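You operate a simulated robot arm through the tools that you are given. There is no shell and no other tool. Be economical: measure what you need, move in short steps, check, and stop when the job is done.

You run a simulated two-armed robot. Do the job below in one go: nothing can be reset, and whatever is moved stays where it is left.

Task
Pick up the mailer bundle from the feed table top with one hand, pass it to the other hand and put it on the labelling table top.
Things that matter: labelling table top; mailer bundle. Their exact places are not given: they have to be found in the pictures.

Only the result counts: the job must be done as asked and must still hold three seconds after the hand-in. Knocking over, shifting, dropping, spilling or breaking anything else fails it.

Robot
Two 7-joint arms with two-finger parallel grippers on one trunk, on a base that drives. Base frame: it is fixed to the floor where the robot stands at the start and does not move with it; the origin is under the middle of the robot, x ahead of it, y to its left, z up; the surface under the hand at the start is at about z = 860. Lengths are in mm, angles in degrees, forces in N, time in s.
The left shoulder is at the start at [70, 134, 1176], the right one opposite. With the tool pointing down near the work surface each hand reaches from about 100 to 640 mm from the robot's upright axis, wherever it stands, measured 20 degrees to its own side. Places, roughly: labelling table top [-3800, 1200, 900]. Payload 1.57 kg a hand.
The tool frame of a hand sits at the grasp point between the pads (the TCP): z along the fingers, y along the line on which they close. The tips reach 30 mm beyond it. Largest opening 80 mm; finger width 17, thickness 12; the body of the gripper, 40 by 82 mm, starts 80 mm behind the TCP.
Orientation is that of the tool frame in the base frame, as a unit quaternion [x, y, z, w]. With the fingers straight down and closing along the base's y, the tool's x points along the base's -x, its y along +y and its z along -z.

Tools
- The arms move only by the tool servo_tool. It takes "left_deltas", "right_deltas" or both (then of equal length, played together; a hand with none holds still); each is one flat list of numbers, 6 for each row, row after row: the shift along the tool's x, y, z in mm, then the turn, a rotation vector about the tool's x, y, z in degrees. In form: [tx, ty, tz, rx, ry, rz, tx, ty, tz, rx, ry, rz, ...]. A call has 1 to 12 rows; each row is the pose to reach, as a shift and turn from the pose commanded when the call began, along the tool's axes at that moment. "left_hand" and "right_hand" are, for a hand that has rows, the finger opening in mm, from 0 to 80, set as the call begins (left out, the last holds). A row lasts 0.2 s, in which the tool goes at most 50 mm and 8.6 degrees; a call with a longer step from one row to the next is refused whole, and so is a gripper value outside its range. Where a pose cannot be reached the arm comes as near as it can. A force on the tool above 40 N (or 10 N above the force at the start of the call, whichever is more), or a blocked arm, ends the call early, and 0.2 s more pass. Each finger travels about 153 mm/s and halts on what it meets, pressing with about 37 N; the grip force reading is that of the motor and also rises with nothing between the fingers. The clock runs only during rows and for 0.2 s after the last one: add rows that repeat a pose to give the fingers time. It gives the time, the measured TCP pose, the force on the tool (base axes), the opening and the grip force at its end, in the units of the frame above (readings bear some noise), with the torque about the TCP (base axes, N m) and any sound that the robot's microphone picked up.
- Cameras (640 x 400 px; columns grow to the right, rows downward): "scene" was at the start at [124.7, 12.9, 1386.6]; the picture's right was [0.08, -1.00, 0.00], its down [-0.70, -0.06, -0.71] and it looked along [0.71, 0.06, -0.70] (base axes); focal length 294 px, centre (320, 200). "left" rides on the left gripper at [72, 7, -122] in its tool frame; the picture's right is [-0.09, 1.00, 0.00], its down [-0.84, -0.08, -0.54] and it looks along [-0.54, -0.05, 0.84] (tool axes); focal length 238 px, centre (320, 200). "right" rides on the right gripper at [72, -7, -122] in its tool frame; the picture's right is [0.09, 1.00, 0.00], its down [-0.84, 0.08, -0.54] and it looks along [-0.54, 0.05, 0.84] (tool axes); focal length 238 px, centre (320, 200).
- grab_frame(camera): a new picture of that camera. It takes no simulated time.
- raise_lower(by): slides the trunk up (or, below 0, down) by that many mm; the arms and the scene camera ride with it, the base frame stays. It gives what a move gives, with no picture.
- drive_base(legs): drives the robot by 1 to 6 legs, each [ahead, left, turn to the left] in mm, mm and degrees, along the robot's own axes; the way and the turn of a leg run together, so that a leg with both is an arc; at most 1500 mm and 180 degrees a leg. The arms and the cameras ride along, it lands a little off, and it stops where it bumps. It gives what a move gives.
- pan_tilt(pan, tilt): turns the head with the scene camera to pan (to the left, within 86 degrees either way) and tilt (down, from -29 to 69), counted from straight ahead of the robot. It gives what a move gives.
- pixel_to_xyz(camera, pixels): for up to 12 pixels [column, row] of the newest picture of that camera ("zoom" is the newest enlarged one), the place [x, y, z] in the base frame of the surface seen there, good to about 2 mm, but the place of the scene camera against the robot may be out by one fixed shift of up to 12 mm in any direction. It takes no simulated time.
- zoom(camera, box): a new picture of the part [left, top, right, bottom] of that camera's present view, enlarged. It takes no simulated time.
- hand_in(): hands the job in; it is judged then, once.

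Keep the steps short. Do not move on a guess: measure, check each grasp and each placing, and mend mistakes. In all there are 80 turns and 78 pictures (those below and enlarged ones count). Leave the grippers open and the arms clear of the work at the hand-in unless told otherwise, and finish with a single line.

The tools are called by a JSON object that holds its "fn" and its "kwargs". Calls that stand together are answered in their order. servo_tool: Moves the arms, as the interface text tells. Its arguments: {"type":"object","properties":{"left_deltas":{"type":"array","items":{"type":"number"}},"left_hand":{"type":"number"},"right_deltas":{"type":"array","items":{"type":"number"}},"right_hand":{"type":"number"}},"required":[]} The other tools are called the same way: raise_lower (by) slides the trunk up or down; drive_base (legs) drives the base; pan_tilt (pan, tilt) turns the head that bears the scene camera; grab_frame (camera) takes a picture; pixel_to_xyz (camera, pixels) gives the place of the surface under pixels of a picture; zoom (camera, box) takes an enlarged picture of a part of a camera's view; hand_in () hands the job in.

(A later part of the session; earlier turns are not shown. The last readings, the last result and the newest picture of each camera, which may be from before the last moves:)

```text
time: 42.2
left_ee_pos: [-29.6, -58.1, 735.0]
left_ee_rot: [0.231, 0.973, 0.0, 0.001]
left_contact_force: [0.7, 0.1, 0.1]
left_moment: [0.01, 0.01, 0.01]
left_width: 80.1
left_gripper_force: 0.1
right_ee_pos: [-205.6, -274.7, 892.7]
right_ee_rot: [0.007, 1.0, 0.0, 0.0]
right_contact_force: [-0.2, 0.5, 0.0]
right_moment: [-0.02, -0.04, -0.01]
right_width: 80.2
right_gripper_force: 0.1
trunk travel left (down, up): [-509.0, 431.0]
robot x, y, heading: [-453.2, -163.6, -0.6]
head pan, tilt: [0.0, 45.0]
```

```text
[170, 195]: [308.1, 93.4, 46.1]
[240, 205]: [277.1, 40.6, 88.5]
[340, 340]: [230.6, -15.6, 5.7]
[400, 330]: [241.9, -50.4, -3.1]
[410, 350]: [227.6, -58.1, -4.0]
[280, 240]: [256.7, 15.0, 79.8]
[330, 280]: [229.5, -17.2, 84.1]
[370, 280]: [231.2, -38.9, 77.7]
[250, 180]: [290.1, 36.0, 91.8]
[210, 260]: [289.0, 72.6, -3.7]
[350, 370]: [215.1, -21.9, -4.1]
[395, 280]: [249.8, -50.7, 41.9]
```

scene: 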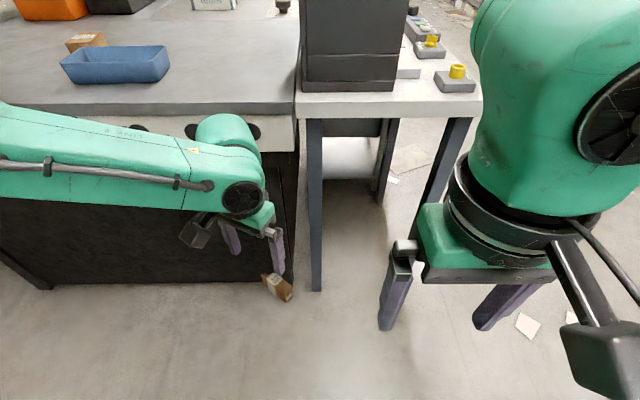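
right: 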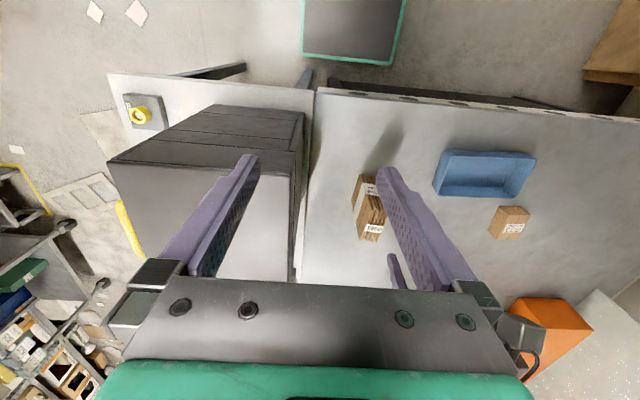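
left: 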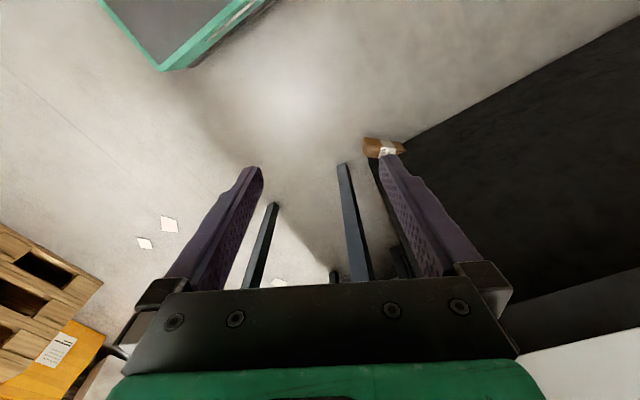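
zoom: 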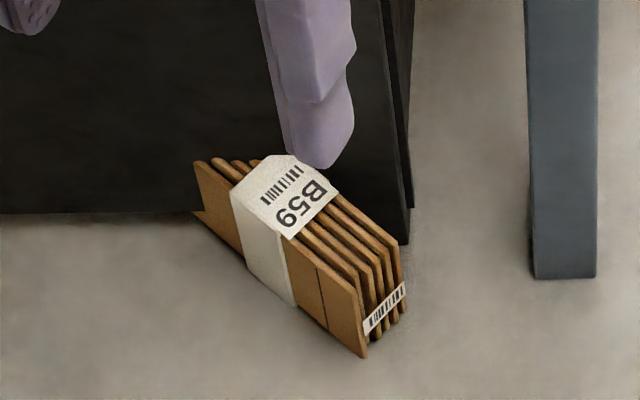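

The bundle's long axis is at about 51° and its near end (original top) faces me. The panel is too close for a vertical grasp. I'll yaw the hand 77° to line up with the bundle and pitch it 30° so it enters from the near end.

{"fn": "servo_tool", "kwargs": {"left_deltas": [0, 0, 0, 0, 0, -8, 0, 0, 0, 0, 0, -16, 0, 0, 0, 0, 0, -24, 0, 0, 0, 0, 0, -32, 0, 0, 0, 0, 0, -40, 0, 0, 0, 0, 0, -48, 0, 0, 0, 0, 0, -56, 0, 0, 0, 0, 0, -64, 0, 0, 0, 0, 0, -71, 0, 0, 0, 0, 0, -77]}}

{"fn": "servo_tool", "kwargs": {"left_deltas": [0, 0, 0, 0, -8, 0, 0, 0, 0, 0, -16, 0, 0, 0, 0, 0, -24, 0, 0, 0, 0, 0, -30, 0, 0, 0, 0, 0, -30, 0]}}

{"fn": "raise_lower", "kwargs": {"by": -350}}

{"fn": "grab_frame", "kwargs": {"camera": "scene"}}

{"fn": "grab_frame", "kwargs": {"camera": "left"}}

```text
time: 44.4
left_ee_pos: [-29.8, -60.2, 735.0]
left_ee_rot: [-0.426, 0.905, -0.001, 0.0]
left_contact_force: [-0.6, -0.2, 0.1]
left_moment: [-0.05, -0.01, -0.02]
left_width: 80.2
left_gripper_force: 0.1
right_ee_pos: [-206.9, -273.9, 893.3]
right_ee_rot: [0.007, 1.0, 0.0, 0.0]
right_contact_force: [0.4, -0.7, -0.5]
right_moment: [0.02, 0.01, 0.0]
right_width: 80.0
right_gripper_force: 0.1
trunk travel left (down, up): [-509.0, 431.0]
robot x, y, heading: [-453.8, -165.3, -0.7]
head pan, tilt: [0.0, 45.0]
```

```text
time: 45.6
left_ee_pos: [-32.7, -46.6, 740.4]
left_ee_rot: [-0.411, 0.874, 0.109, 0.236]
left_contact_force: [-1.1, 0.5, 0.1]
left_moment: [0.03, 0.01, 0.05]
left_width: 80.2
left_gripper_force: 0.1
left hand out of reach, approached as far as the arm can: row 4, 5
right_ee_pos: [-207.4, -273.7, 892.7]
right_ee_rot: [0.007, 1.0, 0.0, 0.0]
right_contact_force: [0.0, -0.6, -0.1]
right_moment: [0.05, -0.03, 0.01]
right_width: 80.0
right_gripper_force: 0.0
trunk travel left (down, up): [-509.0, 431.0]
robot x, y, heading: [-451.4, -160.6, -0.9]
head pan, tilt: [0.0, 45.0]
```

```text
time: 49.0
left_ee_pos: [-33.2, -46.0, 389.8]
left_ee_rot: [-0.41, 0.875, 0.108, 0.235]
left_contact_force: [-0.1, 0.2, -0.1]
left_moment: [0.03, 0.0, 0.0]
left_width: 79.8
left_gripper_force: 0.0
right_ee_pos: [-206.7, -273.3, 542.2]
right_ee_rot: [0.007, 1.0, 0.001, 0.0]
right_contact_force: [-0.3, -0.1, -0.5]
right_moment: [-0.02, 0.01, 0.01]
right_width: 80.1
right_gripper_force: 0.0
trunk travel left (down, up): [-159.0, 781.0]
robot x, y, heading: [-451.8, -163.1, -1.1]
head pan, tilt: [0.0, 45.0]
```

```text
45 pictures are left
```

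scene: 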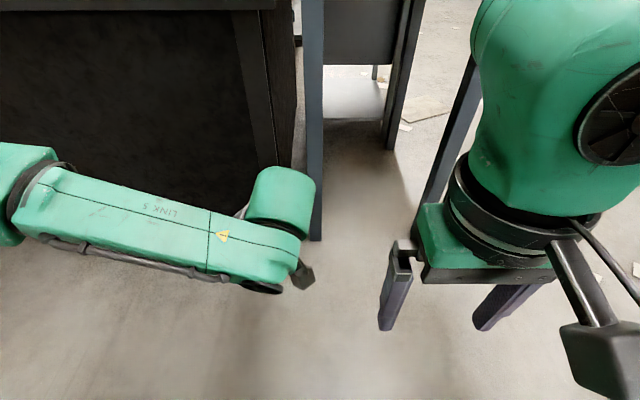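

```text
44 pictures are left
```

left: 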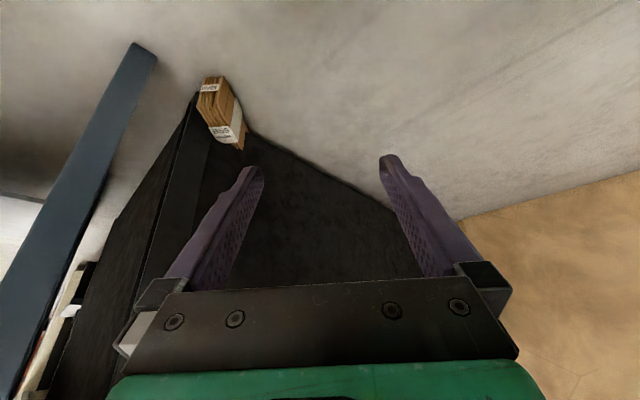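

The hand orientation is right: 30° pitch, aligned along d≈(0.64, 0.77). I'll measure the bundle from the left camera.

{"fn": "zoom", "kwargs": {"camera": "left", "box": [180, 60, 276, 160]}}

```text
4.00 times, centred on (228, 110) of left
```

zoom: 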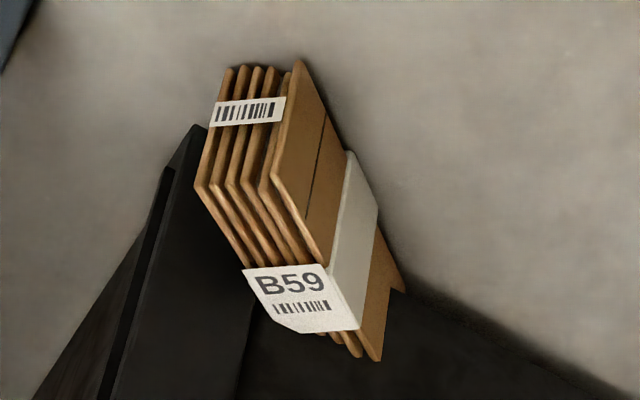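

{"fn": "pixel_to_xyz", "kwargs": {"camera": "zoom", "pixels": [[198, 185], [275, 178], [300, 70], [228, 75], [238, 260], [320, 260], [378, 355], [290, 300], [345, 230], [400, 288], [180, 150], [235, 190]]}}

```text
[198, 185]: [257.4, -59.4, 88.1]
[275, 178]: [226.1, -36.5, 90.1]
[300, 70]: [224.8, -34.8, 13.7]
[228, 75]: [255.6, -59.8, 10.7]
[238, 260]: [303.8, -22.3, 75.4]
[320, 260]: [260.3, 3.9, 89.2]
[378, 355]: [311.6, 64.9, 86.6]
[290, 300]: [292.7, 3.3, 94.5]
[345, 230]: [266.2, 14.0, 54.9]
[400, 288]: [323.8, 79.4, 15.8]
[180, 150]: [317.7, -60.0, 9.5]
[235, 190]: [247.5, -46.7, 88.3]
```

{"fn": "pixel_to_xyz", "kwargs": {"camera": "zoom", "pixels": [[195, 150], [205, 230], [225, 280], [170, 180], [240, 320], [185, 300]]}}

```text
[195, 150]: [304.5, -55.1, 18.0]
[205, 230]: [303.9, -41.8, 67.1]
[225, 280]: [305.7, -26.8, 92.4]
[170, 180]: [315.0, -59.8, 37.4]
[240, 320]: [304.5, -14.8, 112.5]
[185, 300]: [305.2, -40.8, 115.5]
```

{"fn": "pixel_to_xyz", "kwargs": {"camera": "scene", "pixels": [[20, 170], [120, 200], [280, 180], [300, 275], [60, 175], [300, 190]]}}

{"fn": "raise_lower", "kwargs": {"by": -140}}

```text
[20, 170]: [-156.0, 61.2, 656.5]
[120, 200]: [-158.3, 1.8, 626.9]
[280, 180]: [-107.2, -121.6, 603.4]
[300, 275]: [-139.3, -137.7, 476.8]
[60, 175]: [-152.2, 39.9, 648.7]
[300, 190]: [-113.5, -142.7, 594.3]
```

```text
time: 50.7
left_ee_pos: [-33.3, -45.9, 249.0]
left_ee_rot: [-0.41, 0.875, 0.109, 0.235]
left_contact_force: [0.2, 0.1, -0.2]
left_moment: [0.0, -0.04, -0.02]
left_width: 80.1
left_gripper_force: 0.1
right_ee_pos: [-206.2, -273.9, 403.6]
right_ee_rot: [0.007, 1.0, 0.001, -0.001]
right_contact_force: [0.1, 0.3, 0.5]
right_moment: [0.01, 0.04, 0.03]
right_width: 79.7
right_gripper_force: 0.1
trunk travel left (down, up): [-19.0, 921.0]
robot x, y, heading: [-451.9, -166.5, -0.8]
head pan, tilt: [0.0, 45.0]
```

I'll drive forward 230 mm and 25 right, with the fingers still well above the bundle.

{"fn": "drive_base", "kwargs": {"legs": [[230, -25, 0]]}}

{"fn": "grab_frame", "kwargs": {"camera": "left"}}

{"fn": "zoom", "kwargs": {"camera": "left", "box": [220, 20, 380, 180]}}

```text
time: 52.5
left_ee_pos: [197.5, -72.9, 249.6]
left_ee_rot: [-0.412, 0.874, 0.108, 0.234]
left_contact_force: [-0.7, 0.2, 0.5]
left_moment: [-0.02, 0.0, 0.02]
left_width: 79.9
left_gripper_force: 0.0
right_ee_pos: [24.6, -301.0, 403.2]
right_ee_rot: [0.006, 1.0, 0.0, 0.0]
right_contact_force: [0.0, 0.1, -0.4]
right_moment: [0.01, 0.01, 0.0]
right_width: 80.1
right_gripper_force: 0.0
trunk travel left (down, up): [-19.0, 921.0]
robot x, y, heading: [-224.3, -190.6, -0.7]
head pan, tilt: [0.0, 45.0]
```

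```text
42 pictures are left
```

left: 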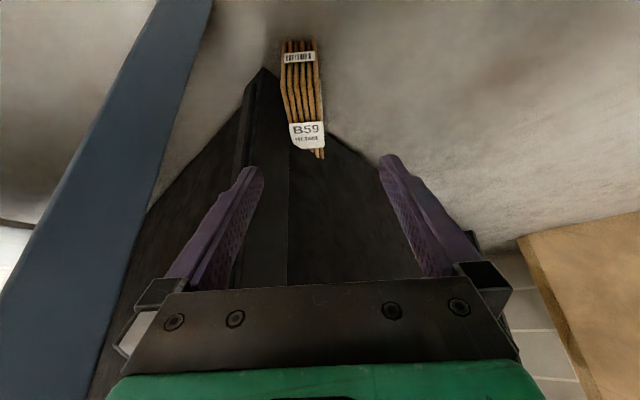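

```text
2.50 times, centred on (300, 100) of left
```

zoom: 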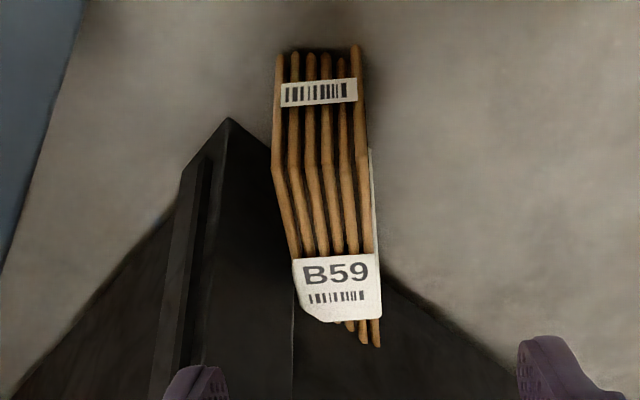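

{"fn": "pixel_to_xyz", "kwargs": {"camera": "zoom", "pixels": [[274, 165], [364, 165], [290, 245], [372, 245], [320, 165], [318, 60], [230, 150], [260, 250], [318, 290]]}}

```text
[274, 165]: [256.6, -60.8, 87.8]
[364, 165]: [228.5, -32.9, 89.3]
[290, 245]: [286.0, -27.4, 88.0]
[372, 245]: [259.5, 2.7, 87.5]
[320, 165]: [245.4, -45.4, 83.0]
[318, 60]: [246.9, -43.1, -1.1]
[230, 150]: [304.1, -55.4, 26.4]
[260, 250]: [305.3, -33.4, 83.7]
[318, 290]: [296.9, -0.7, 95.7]
```

The near-end centre is at (243, −47), yaw matched within 1°. I'll narrow to 54 mm and approach along the finger axis, stopping 50 mm short.

{"fn": "servo_tool", "kwargs": {"left_deltas": [15, -6, 35, 0, 0, 0, 31, -12, 70, 0, 0, 0, 46.3, -17.8, 106, 0, 0, 0, 46.3, -17.8, 135, 0, 0, 0, 46.3, -17.8, 156, 0, 0, 0, 46.3, -17.8, 156, 0, 0, 0], "left_hand": 54}}

{"fn": "grab_frame", "kwargs": {"camera": "left"}}

```text
time: 53.9
left_ee_pos: [213.2, -4.0, 142.5]
left_ee_rot: [-0.413, 0.874, 0.109, 0.234]
left_contact_force: [-0.1, -0.2, -0.2]
left_moment: [-0.01, 0.03, 0.03]
left_width: 54.1
left_gripper_force: 0.1
left hand out of reach, approached as far as the arm can: row 1, 2, 3, 4, 5, 6
right_ee_pos: [23.5, -299.8, 401.7]
right_ee_rot: [0.005, 1.0, 0.0, 0.0]
right_contact_force: [-0.6, -0.2, -0.2]
right_moment: [0.0, 0.0, -0.02]
right_width: 80.4
right_gripper_force: 0.0
trunk travel left (down, up): [-19.0, 921.0]
robot x, y, heading: [-223.8, -189.8, -0.5]
head pan, tilt: [0.0, 45.0]
```

```text
40 pictures are left
```

left: 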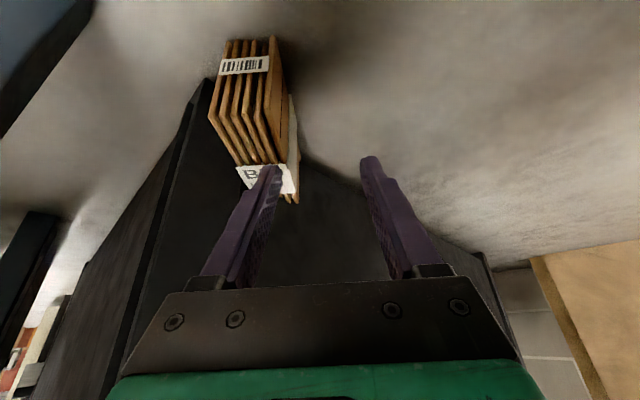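

The arm won't go further right in this posture, so I'll let the base make the lateral shift: 22 forward, 52 right. The tips are at z≈116, above the bundle's 90.

{"fn": "drive_base", "kwargs": {"legs": [[5, -52, 0]]}}

{"fn": "grab_frame", "kwargs": {"camera": "left"}}

```text
time: 54.8
left_ee_pos: [219.8, -57.7, 141.6]
left_ee_rot: [-0.412, 0.874, 0.108, 0.234]
left_contact_force: [0.5, -0.5, -0.6]
left_moment: [0.0, 0.02, 0.03]
left_width: 54.2
left_gripper_force: 0.1
right_ee_pos: [27.9, -354.0, 402.7]
right_ee_rot: [0.006, 1.0, 0.0, 0.0]
right_contact_force: [0.2, 0.4, 0.2]
right_moment: [0.02, -0.01, -0.03]
right_width: 80.1
right_gripper_force: 0.0
trunk travel left (down, up): [-19.0, 921.0]
robot x, y, heading: [-216.0, -246.0, -0.3]
head pan, tilt: [0.0, 45.0]
```

```text
39 pictures are left
```

left: 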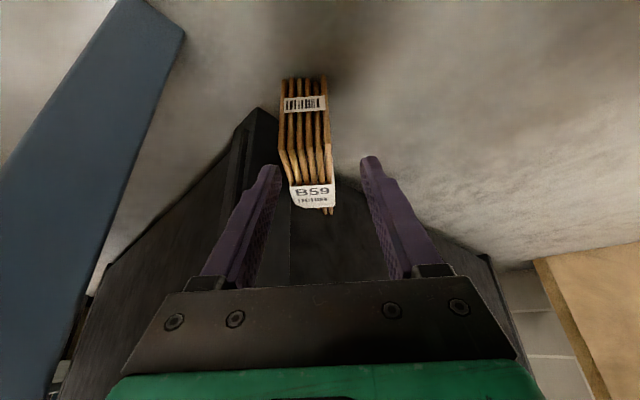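

Nearly lined up. I'll apply the small lateral correction and come in half way.

{"fn": "servo_tool", "kwargs": {"left_deltas": [7, -5, 20, 0, 0, 0, 14.8, -10.7, 45, 0, 0, 0, 14.8, -10.7, 45, 0, 0, 0]}}

{"fn": "grab_frame", "kwargs": {"camera": "left"}}

```text
time: 55.6
left_ee_pos: [223.3, -36.5, 124.1]
left_ee_rot: [-0.411, 0.874, 0.106, 0.238]
left_contact_force: [-3.3, -7.3, 22.7]
left_moment: [-0.52, -0.52, -0.38]
left_width: 55.4
left_gripper_force: 0.5
left hand out of reach, approached as far as the arm can: row 1, 2, 3
right_ee_pos: [27.3, -353.7, 403.5]
right_ee_rot: [0.006, 1.0, 0.001, 0.002]
right_contact_force: [0.6, -0.3, 0.2]
right_moment: [0.0, 0.01, -0.04]
right_width: 80.0
right_gripper_force: 0.1
trunk travel left (down, up): [-19.0, 921.0]
robot x, y, heading: [-219.5, -247.0, -0.9]
head pan, tilt: [0.0, 45.0]
```

```text
38 pictures are left
```

left: 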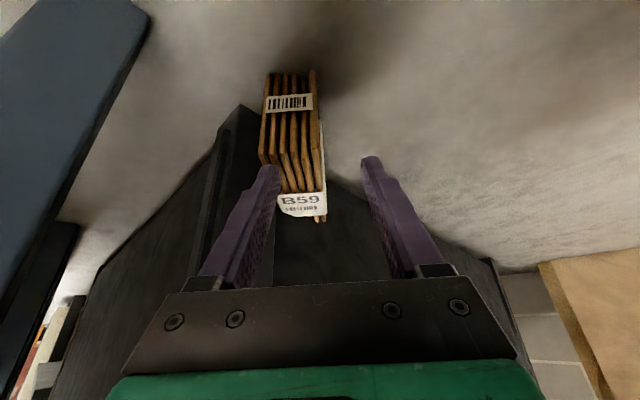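

The left finger touches the bundle's top (22 N) and the arm keeps drifting left: this posture suits the right hand better. I'll withdraw the left hand upwards and swap hands.

{"fn": "servo_tool", "kwargs": {"left_deltas": [0, 0, -20, 0, 0, 0, 0, 0, -50, 0, 0, 0, 0, 0, -90, 0, 0, 0]}}

{"fn": "drive_base", "kwargs": {"legs": [[-230, 0, 0], [0, 375, 0]]}}

{"fn": "grab_frame", "kwargs": {"camera": "right"}}

{"fn": "grab_frame", "kwargs": {"camera": "scene"}}

```text
time: 56.4
left_ee_pos: [192.7, -70.4, 200.3]
left_ee_rot: [-0.412, 0.874, 0.109, 0.234]
left_contact_force: [-0.1, -0.2, 0.6]
left_moment: [-0.02, -0.02, -0.01]
left_width: 54.0
left_gripper_force: 0.1
right_ee_pos: [28.4, -354.6, 404.1]
right_ee_rot: [0.006, 1.0, 0.0, 0.0]
right_contact_force: [1.0, -0.7, -0.2]
right_moment: [0.01, -0.01, -0.01]
right_width: 79.9
right_gripper_force: 0.1
trunk travel left (down, up): [-19.0, 921.0]
robot x, y, heading: [-212.9, -245.9, -0.4]
head pan, tilt: [0.0, 45.0]
```

```text
time: 60.1
left_ee_pos: [-33.6, 307.2, 199.6]
left_ee_rot: [-0.41, 0.875, 0.109, 0.234]
left_contact_force: [0.3, -0.1, 0.3]
left_moment: [-0.02, -0.01, 0.0]
left_width: 54.1
left_gripper_force: 0.1
right_ee_pos: [-199.4, 24.3, 402.7]
right_ee_rot: [0.008, 1.0, 0.0, -0.001]
right_contact_force: [0.7, -0.2, 0.3]
right_moment: [0.07, -0.02, -0.02]
right_width: 80.0
right_gripper_force: 0.1
trunk travel left (down, up): [-19.0, 921.0]
robot x, y, heading: [-447.2, 137.7, -1.1]
head pan, tilt: [0.0, 45.0]
```

```text
37 pictures are left
```

right: 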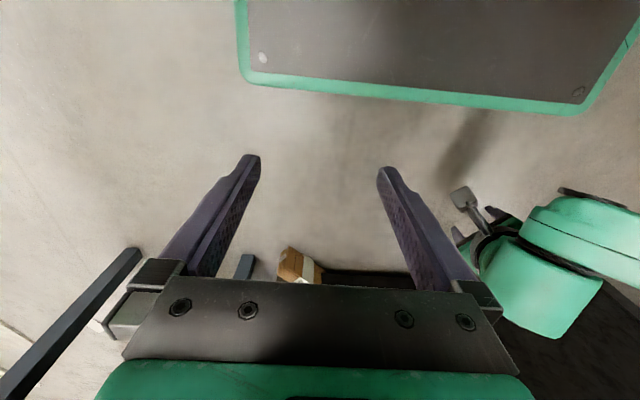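

```text
36 pictures are left
```

scene: 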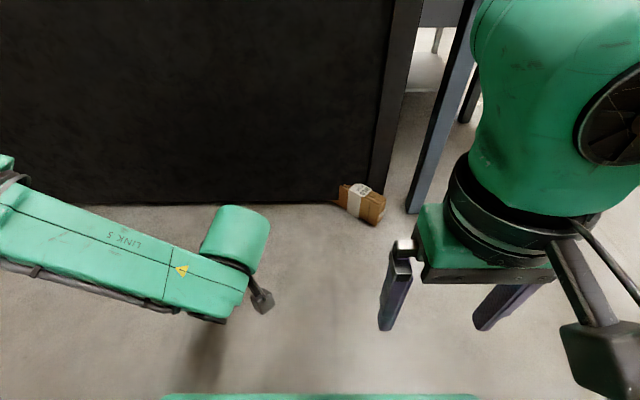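

I'll extend the right hand ahead and yaw it +50° to match the bundle, then pitch it 30°.

{"fn": "servo_tool", "kwargs": {"right_deltas": [-27, -8, 0, 0, 0, -7.2, -54, -16, 0, 0, 0, -14.4, -81, -24, 0, 0, 0, -21.6, -108, -32, 0, 0, 0, -28.8, -135, -40, 0, 0, 0, -36, -162, -48, 0, 0, 0, -43.2, -190, -55, 0, 0, 0, -50.5, -190, -55, 0, 0, 0, -50.5], "right_hand": 56}}

{"fn": "servo_tool", "kwargs": {"right_deltas": [0, 0, 0, 0, -8, 0, 0, 0, 0, 0, -16, 0, 0, 0, 0, 0, -24, 0, 0, 0, 0, 0, -30, 0, 0, 0, 0, 0, -30, 0]}}

{"fn": "grab_frame", "kwargs": {"camera": "right"}}

```text
time: 61.9
left_ee_pos: [-34.4, 307.5, 199.3]
left_ee_rot: [-0.41, 0.875, 0.108, 0.234]
left_contact_force: [-0.1, -0.8, -0.4]
left_moment: [0.0, 0.02, 0.01]
left_width: 53.9
left_gripper_force: 0.1
right_ee_pos: [-66.5, 12.3, 391.3]
right_ee_rot: [-0.419, 0.908, 0.0, 0.0]
right_contact_force: [-0.2, 0.9, -0.3]
right_moment: [0.0, 0.02, 0.0]
right_width: 55.9
right_gripper_force: 0.1
right hand out of reach, approached as far as the arm can: row 6, 7, 8
trunk travel left (down, up): [-19.0, 921.0]
robot x, y, heading: [-442.2, 136.0, -1.0]
head pan, tilt: [0.0, 45.0]
```

```text
time: 63.1
left_ee_pos: [-33.3, 307.3, 200.8]
left_ee_rot: [-0.41, 0.875, 0.108, 0.235]
left_contact_force: [-0.5, 0.1, 0.1]
left_moment: [0.04, -0.01, 0.0]
left_width: 53.9
left_gripper_force: 0.0
right_ee_pos: [-74.2, 13.2, 392.6]
right_ee_rot: [-0.406, 0.889, 0.091, 0.189]
right_contact_force: [0.3, 0.7, -0.2]
right_moment: [0.02, 0.01, 0.02]
right_width: 55.9
right_gripper_force: 0.1
right hand out of reach, approached as far as the arm can: row 3, 4, 5
trunk travel left (down, up): [-19.0, 921.0]
robot x, y, heading: [-444.9, 139.0, -0.9]
head pan, tilt: [0.0, 45.0]
```

```text
35 pictures are left
```

right: 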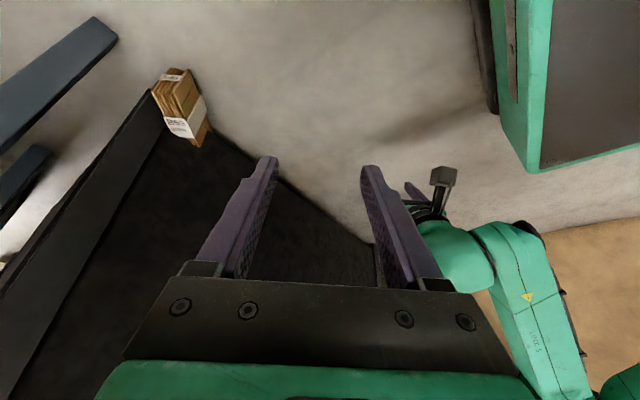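

I'll lower the hand away from shoulder height, where reach is poor, and move slightly outward.

{"fn": "servo_tool", "kwargs": {"right_deltas": [16, -14, 33, 0, 0, 0, 32, -29, 66, 0, 0, 0, 48, -43, 98, 0, 0, 0, 64, -58, 131, 0, 0, 0, 80, -72, 164, 0, 0, 0, 95.6, -86.4, 197, 0, -4, 0, 95.6, -86.4, 197, 0, -4, 0]}}

{"fn": "grab_frame", "kwargs": {"camera": "right"}}

```text
time: 64.7
left_ee_pos: [-33.8, 307.0, 200.3]
left_ee_rot: [-0.411, 0.875, 0.108, 0.234]
left_contact_force: [0.8, -0.9, 0.1]
left_moment: [0.03, 0.01, 0.0]
left_width: 53.7
left_gripper_force: 0.1
right_ee_pos: [-65.0, 15.5, 172.3]
right_ee_rot: [-0.402, 0.883, 0.099, 0.22]
right_contact_force: [-1.0, -0.3, 0.2]
right_moment: [-0.01, 0.03, -0.04]
right_width: 56.0
right_gripper_force: 0.1
right hand out of reach, approached as far as the arm can: row 1, 2, 3, 4, 5, 6, 7
trunk travel left (down, up): [-19.0, 921.0]
robot x, y, heading: [-447.1, 136.3, -0.8]
head pan, tilt: [0.0, 45.0]
```

```text
34 pictures are left
```

right: 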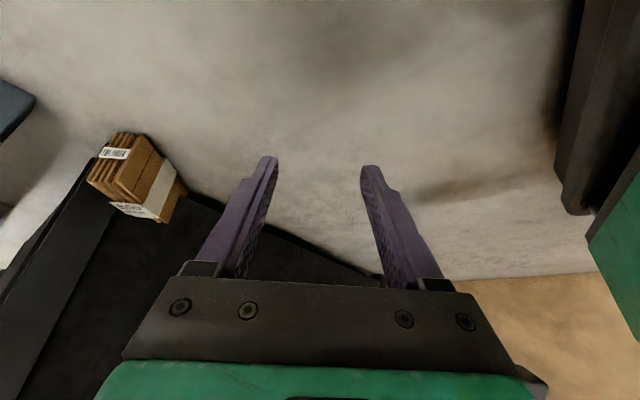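

Orientation is good: 28° pitch, heading 49°. Before driving in, I'll test in free floor space that the arm can push 130 mm along the finger axis from here.

{"fn": "servo_tool", "kwargs": {"right_deltas": [0, 0, 45, 0, 0, 0, 0, 0, 90, 0, 0, 0, 0, 0, 135, 0, 0, 0, 0, 0, 135, 0, 0, 0]}}

```text
time: 65.7
left_ee_pos: [-34.3, 307.4, 200.5]
left_ee_rot: [-0.41, 0.875, 0.108, 0.235]
left_contact_force: [-0.1, 0.1, -0.5]
left_moment: [-0.07, -0.01, -0.02]
left_width: 54.1
left_gripper_force: 0.0
right_ee_pos: [-21.0, 63.3, 52.3]
right_ee_rot: [-0.402, 0.883, 0.103, 0.22]
right_contact_force: [0.2, 0.4, -0.6]
right_moment: [0.0, 0.02, -0.01]
right_width: 55.8
right_gripper_force: 0.0
trunk travel left (down, up): [-19.0, 921.0]
robot x, y, heading: [-443.7, 134.6, -0.9]
head pan, tilt: [0.0, 45.0]
```

Reach confirmed. I'll withdraw the hand and drive it to the pre-approach spot.

{"fn": "servo_tool", "kwargs": {"right_deltas": [0, 0, -45, 0, 0, 0, 0, 0, -90, 0, 0, 0, 0, 0, -135, 0, 0, 0]}}

{"fn": "drive_base", "kwargs": {"legs": [[265, -97, 0]]}}

{"fn": "grab_frame", "kwargs": {"camera": "right"}}

{"fn": "zoom", "kwargs": {"camera": "right", "box": [240, 60, 400, 220]}}

```text
time: 66.5
left_ee_pos: [-33.4, 307.4, 200.3]
left_ee_rot: [-0.411, 0.874, 0.109, 0.235]
left_contact_force: [0.0, -0.4, 0.1]
left_moment: [0.04, 0.02, -0.04]
left_width: 53.9
left_gripper_force: 0.0
right_ee_pos: [-65.4, 15.9, 170.4]
right_ee_rot: [-0.401, 0.884, 0.102, 0.219]
right_contact_force: [-0.4, 0.4, -0.2]
right_moment: [0.02, 0.07, 0.0]
right_width: 56.0
right_gripper_force: 0.1
right hand out of reach, approached as far as the arm can: row 3
trunk travel left (down, up): [-19.0, 921.0]
robot x, y, heading: [-445.2, 133.7, -0.8]
head pan, tilt: [0.0, 45.0]
```

```text
time: 68.5
left_ee_pos: [227.0, 205.8, 199.8]
left_ee_rot: [-0.41, 0.875, 0.108, 0.234]
left_contact_force: [0.0, 0.8, -0.1]
left_moment: [0.01, -0.01, -0.01]
left_width: 54.1
left_gripper_force: 0.0
right_ee_pos: [196.3, -83.4, 170.3]
right_ee_rot: [-0.4, 0.884, 0.102, 0.221]
right_contact_force: [-0.8, 0.3, 0.0]
right_moment: [-0.01, 0.0, 0.0]
right_width: 56.1
right_gripper_force: 0.1
trunk travel left (down, up): [-19.0, 921.0]
robot x, y, heading: [-184.4, 34.4, -1.0]
head pan, tilt: [0.0, 45.0]
```

```text
33 pictures are left
```

right: 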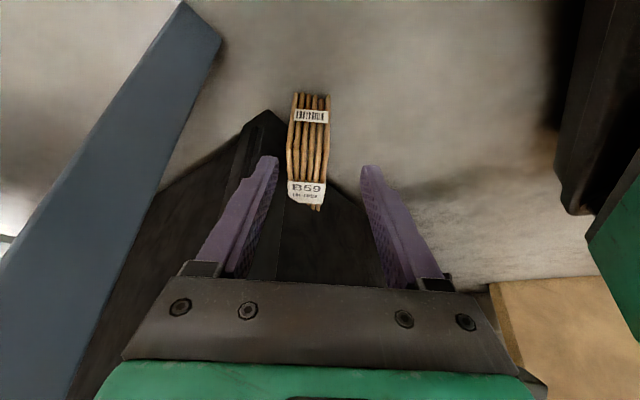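

```text
2.50 times, centred on (320, 140) of right
```

zoom: 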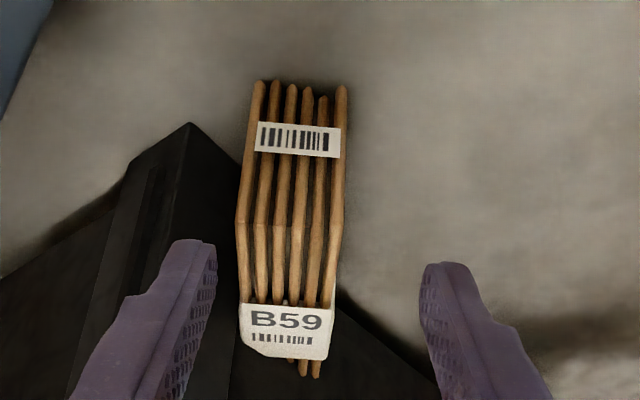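

{"fn": "pixel_to_xyz", "kwargs": {"camera": "zoom", "pixels": [[240, 220], [338, 220], [243, 290], [325, 290], [290, 225], [262, 85], [342, 90], [205, 150], [210, 230]]}}

{"fn": "pixel_to_xyz", "kwargs": {"camera": "right", "pixels": [[215, 45], [180, 130], [150, 150], [60, 300], [185, 10]]}}

```text
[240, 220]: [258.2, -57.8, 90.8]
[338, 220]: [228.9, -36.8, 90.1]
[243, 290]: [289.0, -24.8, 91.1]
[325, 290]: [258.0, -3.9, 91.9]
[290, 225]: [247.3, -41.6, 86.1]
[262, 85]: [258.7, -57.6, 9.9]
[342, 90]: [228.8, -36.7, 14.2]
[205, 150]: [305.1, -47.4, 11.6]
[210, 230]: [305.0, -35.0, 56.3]
```

```text
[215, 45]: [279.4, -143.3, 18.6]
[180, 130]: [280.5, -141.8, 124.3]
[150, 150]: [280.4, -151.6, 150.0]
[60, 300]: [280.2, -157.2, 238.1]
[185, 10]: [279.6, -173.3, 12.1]
```

Near-end centre is (243.5, −47). I'll correct 12 mm laterally and go in 100 mm, then check.

{"fn": "servo_tool", "kwargs": {"right_deltas": [-4, -12, 30, 0, 0, 0, -8, -12, 65, 0, 0, 0, -8, -12, 100, 0, 0, 0, -8, -12, 100, 0, 0, 0], "right_hand": 54}}

{"fn": "grab_frame", "kwargs": {"camera": "right"}}

```text
time: 69.5
left_ee_pos: [227.8, 206.8, 199.7]
left_ee_rot: [-0.41, 0.875, 0.108, 0.234]
left_contact_force: [0.0, -0.3, 0.5]
left_moment: [0.01, 0.0, -0.01]
left_width: 54.0
left_gripper_force: 0.1
right_ee_pos: [241.2, -52.0, 85.4]
right_ee_rot: [-0.401, 0.883, 0.102, 0.22]
right_contact_force: [0.3, 0.3, 0.1]
right_moment: [0.02, 0.02, -0.02]
right_width: 53.9
right_gripper_force: 0.1
trunk travel left (down, up): [-19.0, 921.0]
robot x, y, heading: [-183.5, 41.1, -1.3]
head pan, tilt: [0.0, 45.0]
```

```text
31 pictures are left
```

right: 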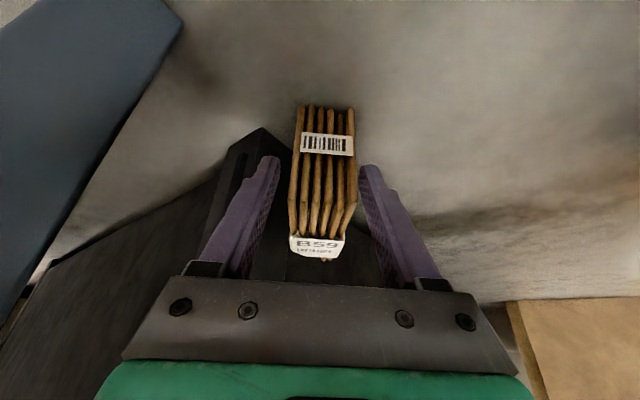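

The bundle sits between the fingers. I'll go in another 40 mm (+1 mm lateral) and close.

{"fn": "servo_tool", "kwargs": {"right_deltas": [0, 1, 14, 0, 0, 0, 0, 1, 28, 0, 0, 0, 0, 1, 40, 0, 0, 0, 0, 1, 40, 0, 0, 0]}}

{"fn": "servo_tool", "kwargs": {"right_deltas": [0, 0, 0, 0, 0, 0, 0, 0, 0, 0, 0, 0, 0, 0, 0, 0, 0, 0], "right_hand": 0}}

{"fn": "grab_frame", "kwargs": {"camera": "right"}}

```text
time: 70.5
left_ee_pos: [228.3, 206.2, 200.4]
left_ee_rot: [-0.409, 0.875, 0.108, 0.234]
left_contact_force: [-0.9, 0.3, -1.8]
left_moment: [-0.01, 0.0, -0.02]
left_width: 53.8
left_gripper_force: 0.0
right_ee_pos: [251.6, -37.5, 52.2]
right_ee_rot: [-0.401, 0.883, 0.102, 0.22]
right_contact_force: [0.3, 0.3, -0.2]
right_moment: [0.02, -0.02, -0.01]
right_width: 53.9
right_gripper_force: 0.0
trunk travel left (down, up): [-19.0, 921.0]
robot x, y, heading: [-184.4, 38.2, -0.8]
head pan, tilt: [0.0, 45.0]
```

```text
time: 71.3
left_ee_pos: [227.4, 208.2, 200.5]
left_ee_rot: [-0.41, 0.875, 0.109, 0.234]
left_contact_force: [1.0, -0.5, -0.1]
left_moment: [0.02, -0.02, -0.01]
left_width: 53.8
left_gripper_force: 0.0
right_ee_pos: [251.1, -36.7, 50.8]
right_ee_rot: [-0.401, 0.883, 0.102, 0.221]
right_contact_force: [-1.8, 3.2, 0.3]
right_moment: [0.13, 0.12, 0.27]
right_width: 44.6
right_gripper_force: 37.0
trunk travel left (down, up): [-19.0, 921.0]
robot x, y, heading: [-184.5, 33.0, -1.0]
head pan, tilt: [0.0, 45.0]
```

```text
30 pictures are left
```

right: 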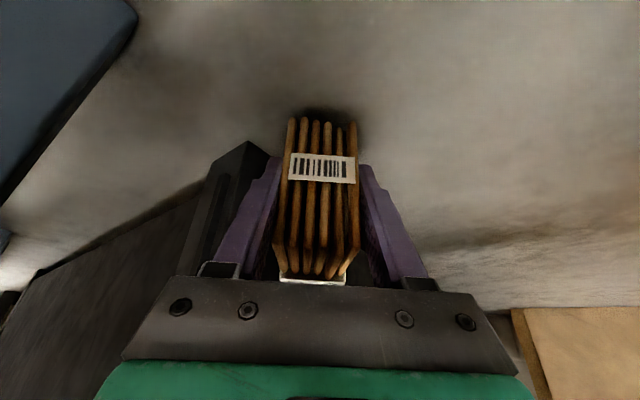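

Gripped at 44.6 mm. I'll drag it away from the table 250 mm by backing the base, leaving it on the floor.

{"fn": "drive_base", "kwargs": {"legs": [[-120, 0, 0], [-130, 0, 0]]}}

{"fn": "grab_frame", "kwargs": {"camera": "right"}}

```text
time: 73.4
left_ee_pos: [-21.7, 212.3, 201.2]
left_ee_rot: [-0.411, 0.874, 0.108, 0.234]
left_contact_force: [-0.1, -0.1, -0.2]
left_moment: [0.01, 0.0, 0.03]
left_width: 53.9
left_gripper_force: 0.1
right_ee_pos: [3.9, -31.7, 49.9]
right_ee_rot: [-0.402, 0.883, 0.102, 0.22]
right_contact_force: [1.3, -0.5, -0.5]
right_moment: [0.06, 0.04, 0.05]
right_width: 44.6
right_gripper_force: 36.9
trunk travel left (down, up): [-19.0, 921.0]
robot x, y, heading: [-432.9, 41.2, -0.7]
head pan, tilt: [0.0, 45.0]
```

```text
29 pictures are left
```

right: 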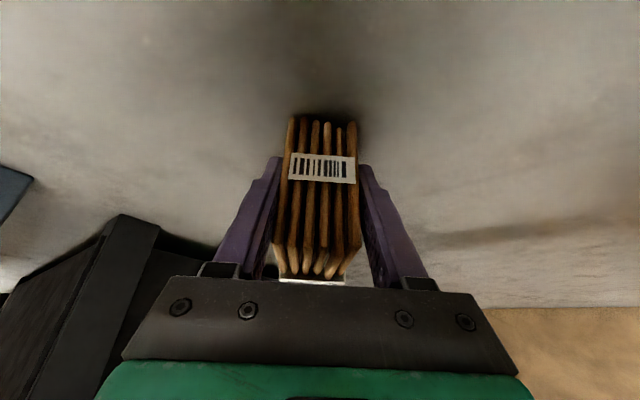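

It's now in the open. I'll open and back out, shift 33 mm along the bundle, and regrip nearer its centre.

{"fn": "servo_tool", "kwargs": {"right_deltas": [0, 0, 0, 0, 0, 0, 0, 0, 0, 0, 0, 0, 0, 0, -35, 0, 0, 0, 0, 0, -70, 0, 0, 0, -29, 0, -70, 0, 0, 0, -29, 0, -70, 0, 0, 0], "right_hand": 66}}

{"fn": "grab_frame", "kwargs": {"camera": "right"}}

```text
time: 74.8
left_ee_pos: [-20.5, 211.4, 201.3]
left_ee_rot: [-0.411, 0.875, 0.108, 0.234]
left_contact_force: [-0.2, 0.3, -0.2]
left_moment: [-0.01, 0.0, 0.03]
left_width: 53.8
left_gripper_force: 0.0
right_ee_pos: [-1.3, -38.3, 127.9]
right_ee_rot: [-0.402, 0.883, 0.102, 0.22]
right_contact_force: [0.4, -0.1, -0.4]
right_moment: [0.01, 0.0, -0.02]
right_width: 66.0
right_gripper_force: 0.0
trunk travel left (down, up): [-19.0, 921.0]
robot x, y, heading: [-432.0, 40.0, -0.9]
head pan, tilt: [0.0, 45.0]
```

```text
28 pictures are left
```

right: 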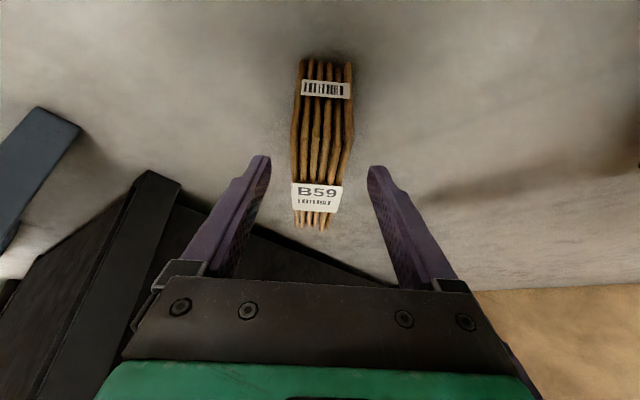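

Aligned. I'll go in 90 mm and close.

{"fn": "servo_tool", "kwargs": {"right_deltas": [0, 0, 30, 0, 0, 0, 0, 0, 60, 0, 0, 0, 0, 0, 90, 0, 0, 0, 0, 0, 90, 0, 0, 0]}}

{"fn": "servo_tool", "kwargs": {"right_deltas": [0, 0, 0, 0, 0, 0, 0, 0, 0, 0, 0, 0, 0, 0, 0, 0, 0, 0, 0, 0, 0, 0, 0, 0], "right_hand": 0}}

{"fn": "raise_lower", "kwargs": {"by": 60}}

{"fn": "grab_frame", "kwargs": {"camera": "right"}}

```text
time: 75.8
left_ee_pos: [-20.9, 212.1, 200.6]
left_ee_rot: [-0.411, 0.875, 0.109, 0.233]
left_contact_force: [-0.4, 0.1, 0.1]
left_moment: [-0.02, 0.0, 0.0]
left_width: 53.9
left_gripper_force: 0.1
right_ee_pos: [28.0, -6.7, 46.6]
right_ee_rot: [-0.403, 0.883, 0.102, 0.22]
right_contact_force: [-0.6, -0.2, 0.3]
right_moment: [-0.01, 0.03, 0.04]
right_width: 66.1
right_gripper_force: 0.0
trunk travel left (down, up): [-19.0, 921.0]
robot x, y, heading: [-434.8, 40.8, -0.8]
head pan, tilt: [0.0, 45.0]
```

```text
time: 76.8
left_ee_pos: [-20.9, 212.7, 200.2]
left_ee_rot: [-0.41, 0.874, 0.109, 0.235]
left_contact_force: [-1.4, -0.7, -0.6]
left_moment: [0.02, 0.02, 0.01]
left_width: 54.2
left_gripper_force: 0.0
right_ee_pos: [28.0, -6.8, 47.5]
right_ee_rot: [-0.402, 0.883, 0.103, 0.22]
right_contact_force: [-0.5, 1.1, 0.0]
right_moment: [0.15, 0.0, 0.07]
right_width: 44.8
right_gripper_force: 37.0
trunk travel left (down, up): [-19.0, 921.0]
robot x, y, heading: [-433.5, 39.1, -1.0]
head pan, tilt: [0.0, 45.0]
```

```text
time: 77.8
left_ee_pos: [-21.1, 212.0, 261.2]
left_ee_rot: [-0.411, 0.874, 0.108, 0.234]
left_contact_force: [0.7, -0.6, -0.4]
left_moment: [-0.01, 0.0, 0.0]
left_width: 54.0
left_gripper_force: 0.1
right_ee_pos: [28.2, -7.1, 108.0]
right_ee_rot: [-0.401, 0.883, 0.102, 0.221]
right_contact_force: [0.8, -1.1, -0.7]
right_moment: [-0.02, 0.03, -0.01]
right_width: 44.5
right_gripper_force: 37.2
trunk travel left (down, up): [-79.0, 861.0]
robot x, y, heading: [-433.3, 41.0, -0.6]
head pan, tilt: [0.0, 45.0]
```

```text
27 pictures are left
```

right: 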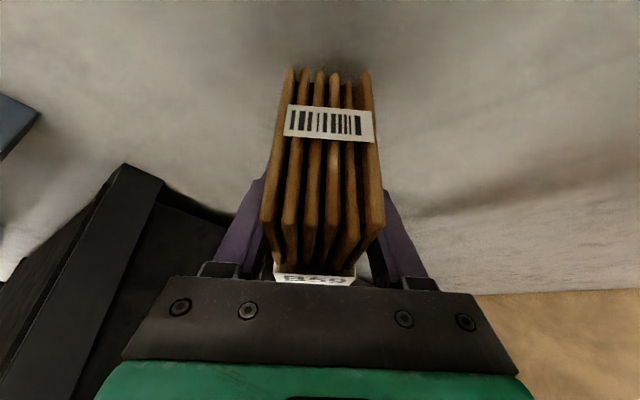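

The bundle is held firmly near its centre. I'll back off, raise the trunk for clearance, then slowly yaw the right hand 41° so the far end points left for the handover.

{"fn": "drive_base", "kwargs": {"legs": [[-130, 0, 0]]}}

{"fn": "raise_lower", "kwargs": {"by": 300}}

{"fn": "servo_tool", "kwargs": {"right_deltas": [-1.5, 1.2, -16.2, -2.42, 0, -4.52, -3, 2.4, -32.4, -4.85, 0, -9.05, -4.5, 3.6, -48.7, -7.27, 0, -13.6, -6, 4.7, -65, -9.7, 0.1, -18.1, -7.5, 5.9, -81, -12.1, 0.1, -22.6, -9, 7.1, -97, -14.5, 0.1, -27.1, -10.5, 8.3, -113.5, -17, 0.2, -31.7, -12, 9.5, -129.8, -19.4, 0.2, -36.2, -12, 9.5, -129.8, -19.4, 0.2, -36.2]}}

{"fn": "pan_tilt", "kwargs": {"pan": 0, "tilt": 50}}

{"fn": "grab_frame", "kwargs": {"camera": "scene"}}

```text
time: 79.1
left_ee_pos: [-149.6, 213.4, 260.3]
left_ee_rot: [-0.411, 0.874, 0.109, 0.234]
left_contact_force: [-0.4, -0.6, 0.0]
left_moment: [0.02, -0.03, 0.01]
left_width: 53.9
left_gripper_force: 0.1
right_ee_pos: [-101.0, -4.9, 107.6]
right_ee_rot: [-0.403, 0.882, 0.102, 0.22]
right_contact_force: [-0.3, 0.2, -1.0]
right_moment: [0.0, 0.02, -0.01]
right_width: 44.5
right_gripper_force: 36.9
trunk travel left (down, up): [-79.0, 861.0]
robot x, y, heading: [-563.7, 37.1, -0.9]
head pan, tilt: [0.0, 45.0]
```

```text
time: 82.1
left_ee_pos: [-150.3, 214.5, 559.8]
left_ee_rot: [-0.411, 0.875, 0.108, 0.234]
left_contact_force: [0.9, -0.1, 0.0]
left_moment: [-0.02, -0.01, -0.02]
left_width: 54.2
left_gripper_force: 0.0
right_ee_pos: [-101.0, -4.6, 407.0]
right_ee_rot: [-0.403, 0.882, 0.103, 0.22]
right_contact_force: [0.2, 0.8, -0.4]
right_moment: [-0.01, 0.02, 0.0]
right_width: 44.6
right_gripper_force: 36.8
trunk travel left (down, up): [-379.0, 561.0]
robot x, y, heading: [-564.1, 38.7, -0.8]
head pan, tilt: [0.0, 45.0]
```

```text
time: 84.1
left_ee_pos: [-151.3, 213.5, 560.8]
left_ee_rot: [-0.41, 0.875, 0.108, 0.234]
left_contact_force: [-0.5, -0.6, 0.5]
left_moment: [0.01, 0.01, -0.01]
left_width: 54.0
left_gripper_force: 0.2
right_ee_pos: [-273.1, 40.0, 465.4]
right_ee_rot: [-0.68, 0.692, 0.152, 0.19]
right_contact_force: [-0.3, -0.7, -1.5]
right_moment: [-0.07, 0.0, 0.02]
right_width: 44.4
right_gripper_force: 37.9
right hand out of reach, approached as far as the arm can: row 1, 2, 3, 4, 5, 6, 7, 8, 9
trunk travel left (down, up): [-379.0, 561.0]
robot x, y, heading: [-563.8, 37.9, -0.7]
head pan, tilt: [0.0, 45.0]
```

```text
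time: 84.7
left_ee_pos: [-151.3, 213.3, 560.1]
left_ee_rot: [-0.411, 0.874, 0.108, 0.235]
left_contact_force: [1.4, 0.4, 0.2]
left_moment: [0.01, 0.06, 0.02]
left_width: 54.0
left_gripper_force: 0.0
right_ee_pos: [-271.9, 38.8, 464.8]
right_ee_rot: [-0.679, 0.692, 0.153, 0.19]
right_contact_force: [0.6, -0.5, -1.8]
right_moment: [-0.04, -0.01, 0.01]
right_width: 44.6
right_gripper_force: 36.9
trunk travel left (down, up): [-379.0, 561.0]
robot x, y, heading: [-560.4, 39.8, -0.7]
head pan, tilt: [0.0, 50.0]
```

```text
26 pictures are left
```

scene: 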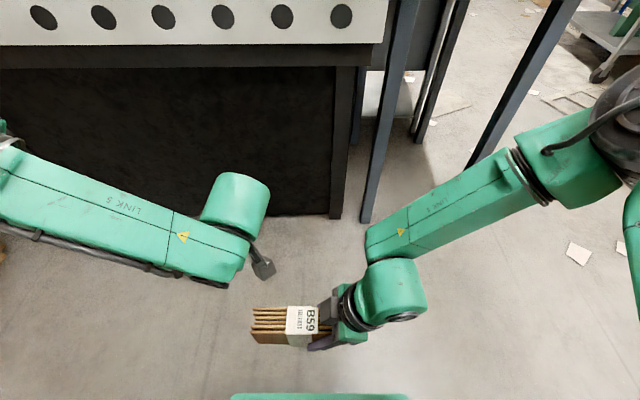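

The bundle is held level with its far end pointing left. The right hand ended close in (robot x≈290), so I'll move it a little forward and right to make room for the left hand.

{"fn": "servo_tool", "kwargs": {"right_deltas": [10, -16, -5, 0, 0, 0, 21, -33, -9, 0, 0, 0, 31, -49, -14, 0, 0, 0, 42, -65, -19, 0, 0, 0, 52.5, -81.6, -23.7, 0, 0, 0, 52.5, -81.6, -23.7, 0, 0, 0]}}

{"fn": "grab_frame", "kwargs": {"camera": "scene"}}

```text
time: 86.1
left_ee_pos: [-149.9, 214.0, 561.5]
left_ee_rot: [-0.412, 0.874, 0.109, 0.234]
left_contact_force: [0.3, -0.3, 0.2]
left_moment: [0.01, 0.02, -0.01]
left_width: 53.8
left_gripper_force: 0.1
right_ee_pos: [-270.8, 28.1, 454.1]
right_ee_rot: [-0.679, 0.693, 0.151, 0.191]
right_contact_force: [-0.3, 0.8, -1.5]
right_moment: [-0.05, -0.04, -0.02]
right_width: 44.7
right_gripper_force: 37.1
right hand out of reach, approached as far as the arm can: row 1, 2, 3, 4, 5, 6
trunk travel left (down, up): [-379.0, 561.0]
robot x, y, heading: [-562.1, 43.4, -0.6]
head pan, tilt: [0.0, 50.0]
```

```text
25 pictures are left
```

scene: 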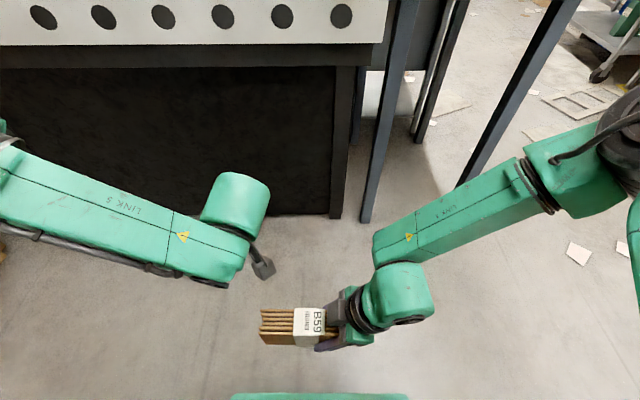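

The right arm is at its limit here, but the bundle pose is usable: t-axis d≈(0.12, 0.99), far end near (−258, 137, 459). I'll turn the left hand in place so its fingers point right along −d with the camera up.

{"fn": "servo_tool", "kwargs": {"left_deltas": [0, 0, 0, 1.31, 7.75, -2.3, 0, 0, 0, 2.61, 15.5, -4.6, 0, 0, 0, 3.92, 23.2, -6.9, 0, 0, 0, 5.23, 31, -9.2, 0, 0, 0, 6.5, 38.7, -11.5, 0, 0, 0, 7.84, 46.5, -13.8, 0, 0, 0, 9.15, 54.2, -16.1, 0, 0, 0, 10.45, 62, -18.4, 0, 0, 0, 11.76, 69.7, -20.7, 0, 0, 0, 13.07, 77.5, -23, 0, 0, 0, 14.4, 85.2, -25.3, 0, 0, 0, 15.7, 93, -27.6], "left_hand": 80}}

{"fn": "grab_frame", "kwargs": {"camera": "scene"}}

```text
time: 88.7
left_ee_pos: [-188.4, 219.5, 590.4]
left_ee_rot: [-0.504, 0.667, -0.378, -0.399]
left_contact_force: [0.0, -0.9, 0.0]
left_moment: [0.0, 0.03, 0.0]
left_width: 79.8
left_gripper_force: 0.2
left hand out of reach, approached as far as the arm can: row 11, 12
right_ee_pos: [-272.9, 29.9, 454.6]
right_ee_rot: [-0.679, 0.692, 0.15, 0.191]
right_contact_force: [-0.3, -0.3, -1.5]
right_moment: [-0.03, -0.01, 0.01]
right_width: 44.7
right_gripper_force: 36.6
trunk travel left (down, up): [-379.0, 561.0]
robot x, y, heading: [-562.1, 41.1, -0.8]
head pan, tilt: [0.0, 50.0]
```

```text
24 pictures are left
```

scene: 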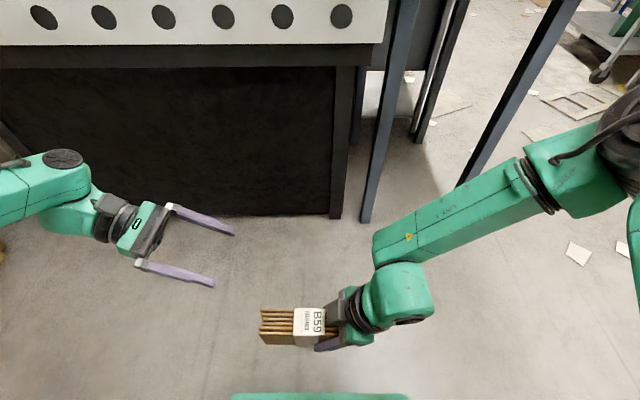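

The left hand now points right and about 23° downwards, clear of the bundle. I'll measure the bundle.

{"fn": "grab_frame", "kwargs": {"camera": "left"}}

{"fn": "zoom", "kwargs": {"camera": "scene", "box": [240, 280, 350, 370]}}

{"fn": "pixel_to_xyz", "kwargs": {"camera": "zoom", "pixels": [[125, 180], [125, 280], [320, 190], [320, 280], [135, 350], [310, 380], [420, 180], [420, 280]]}}

```text
23 pictures are left
```

left: 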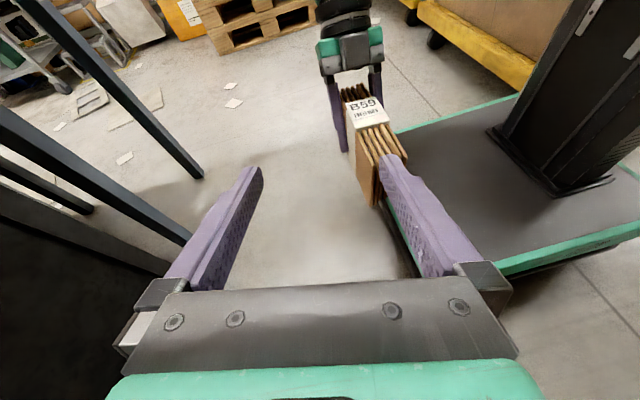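

```text
4.44 times, centred on (295, 325) of scene
```

zoom: 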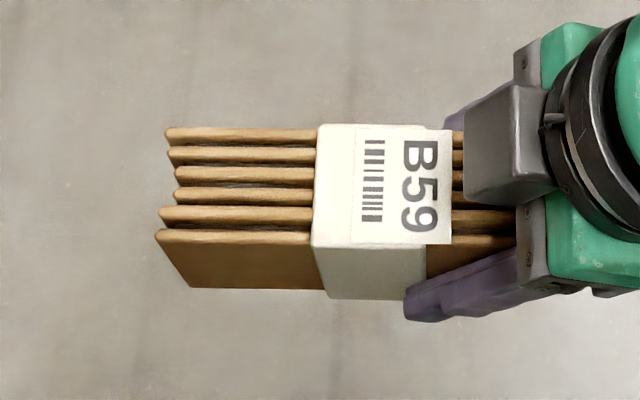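

```text
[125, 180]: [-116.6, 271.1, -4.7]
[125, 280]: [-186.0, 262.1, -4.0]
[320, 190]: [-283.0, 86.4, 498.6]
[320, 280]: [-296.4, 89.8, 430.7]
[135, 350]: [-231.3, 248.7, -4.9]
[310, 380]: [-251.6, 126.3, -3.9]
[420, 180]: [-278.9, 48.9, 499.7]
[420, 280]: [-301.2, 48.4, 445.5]
```

{"fn": "pixel_to_xyz", "kwargs": {"camera": "zoom", "pixels": [[175, 135], [165, 235], [195, 280], [300, 240], [300, 133], [185, 175], [180, 195], [445, 150], [440, 235], [250, 280], [400, 290]]}}

{"fn": "pixel_to_xyz", "kwargs": {"camera": "left", "pixels": [[352, 130], [368, 132], [390, 130], [405, 157], [383, 160], [358, 140], [363, 185], [373, 195], [345, 97], [372, 92], [375, 165]]}}

```text
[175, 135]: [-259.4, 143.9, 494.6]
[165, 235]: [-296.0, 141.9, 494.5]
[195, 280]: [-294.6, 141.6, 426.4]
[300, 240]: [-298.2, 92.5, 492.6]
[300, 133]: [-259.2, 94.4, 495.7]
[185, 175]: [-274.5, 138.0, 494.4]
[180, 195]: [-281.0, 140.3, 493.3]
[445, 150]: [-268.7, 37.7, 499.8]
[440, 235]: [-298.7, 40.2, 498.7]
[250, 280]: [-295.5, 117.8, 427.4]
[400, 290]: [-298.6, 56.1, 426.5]
```

```text
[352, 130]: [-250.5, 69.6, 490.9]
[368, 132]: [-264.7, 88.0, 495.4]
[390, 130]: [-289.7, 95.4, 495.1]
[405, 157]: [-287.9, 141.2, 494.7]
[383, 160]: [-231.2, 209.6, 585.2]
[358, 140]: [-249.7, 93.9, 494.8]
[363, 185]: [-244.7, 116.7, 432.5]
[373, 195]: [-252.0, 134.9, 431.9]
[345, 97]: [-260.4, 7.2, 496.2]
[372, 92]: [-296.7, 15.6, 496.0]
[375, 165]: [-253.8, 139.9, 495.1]
```

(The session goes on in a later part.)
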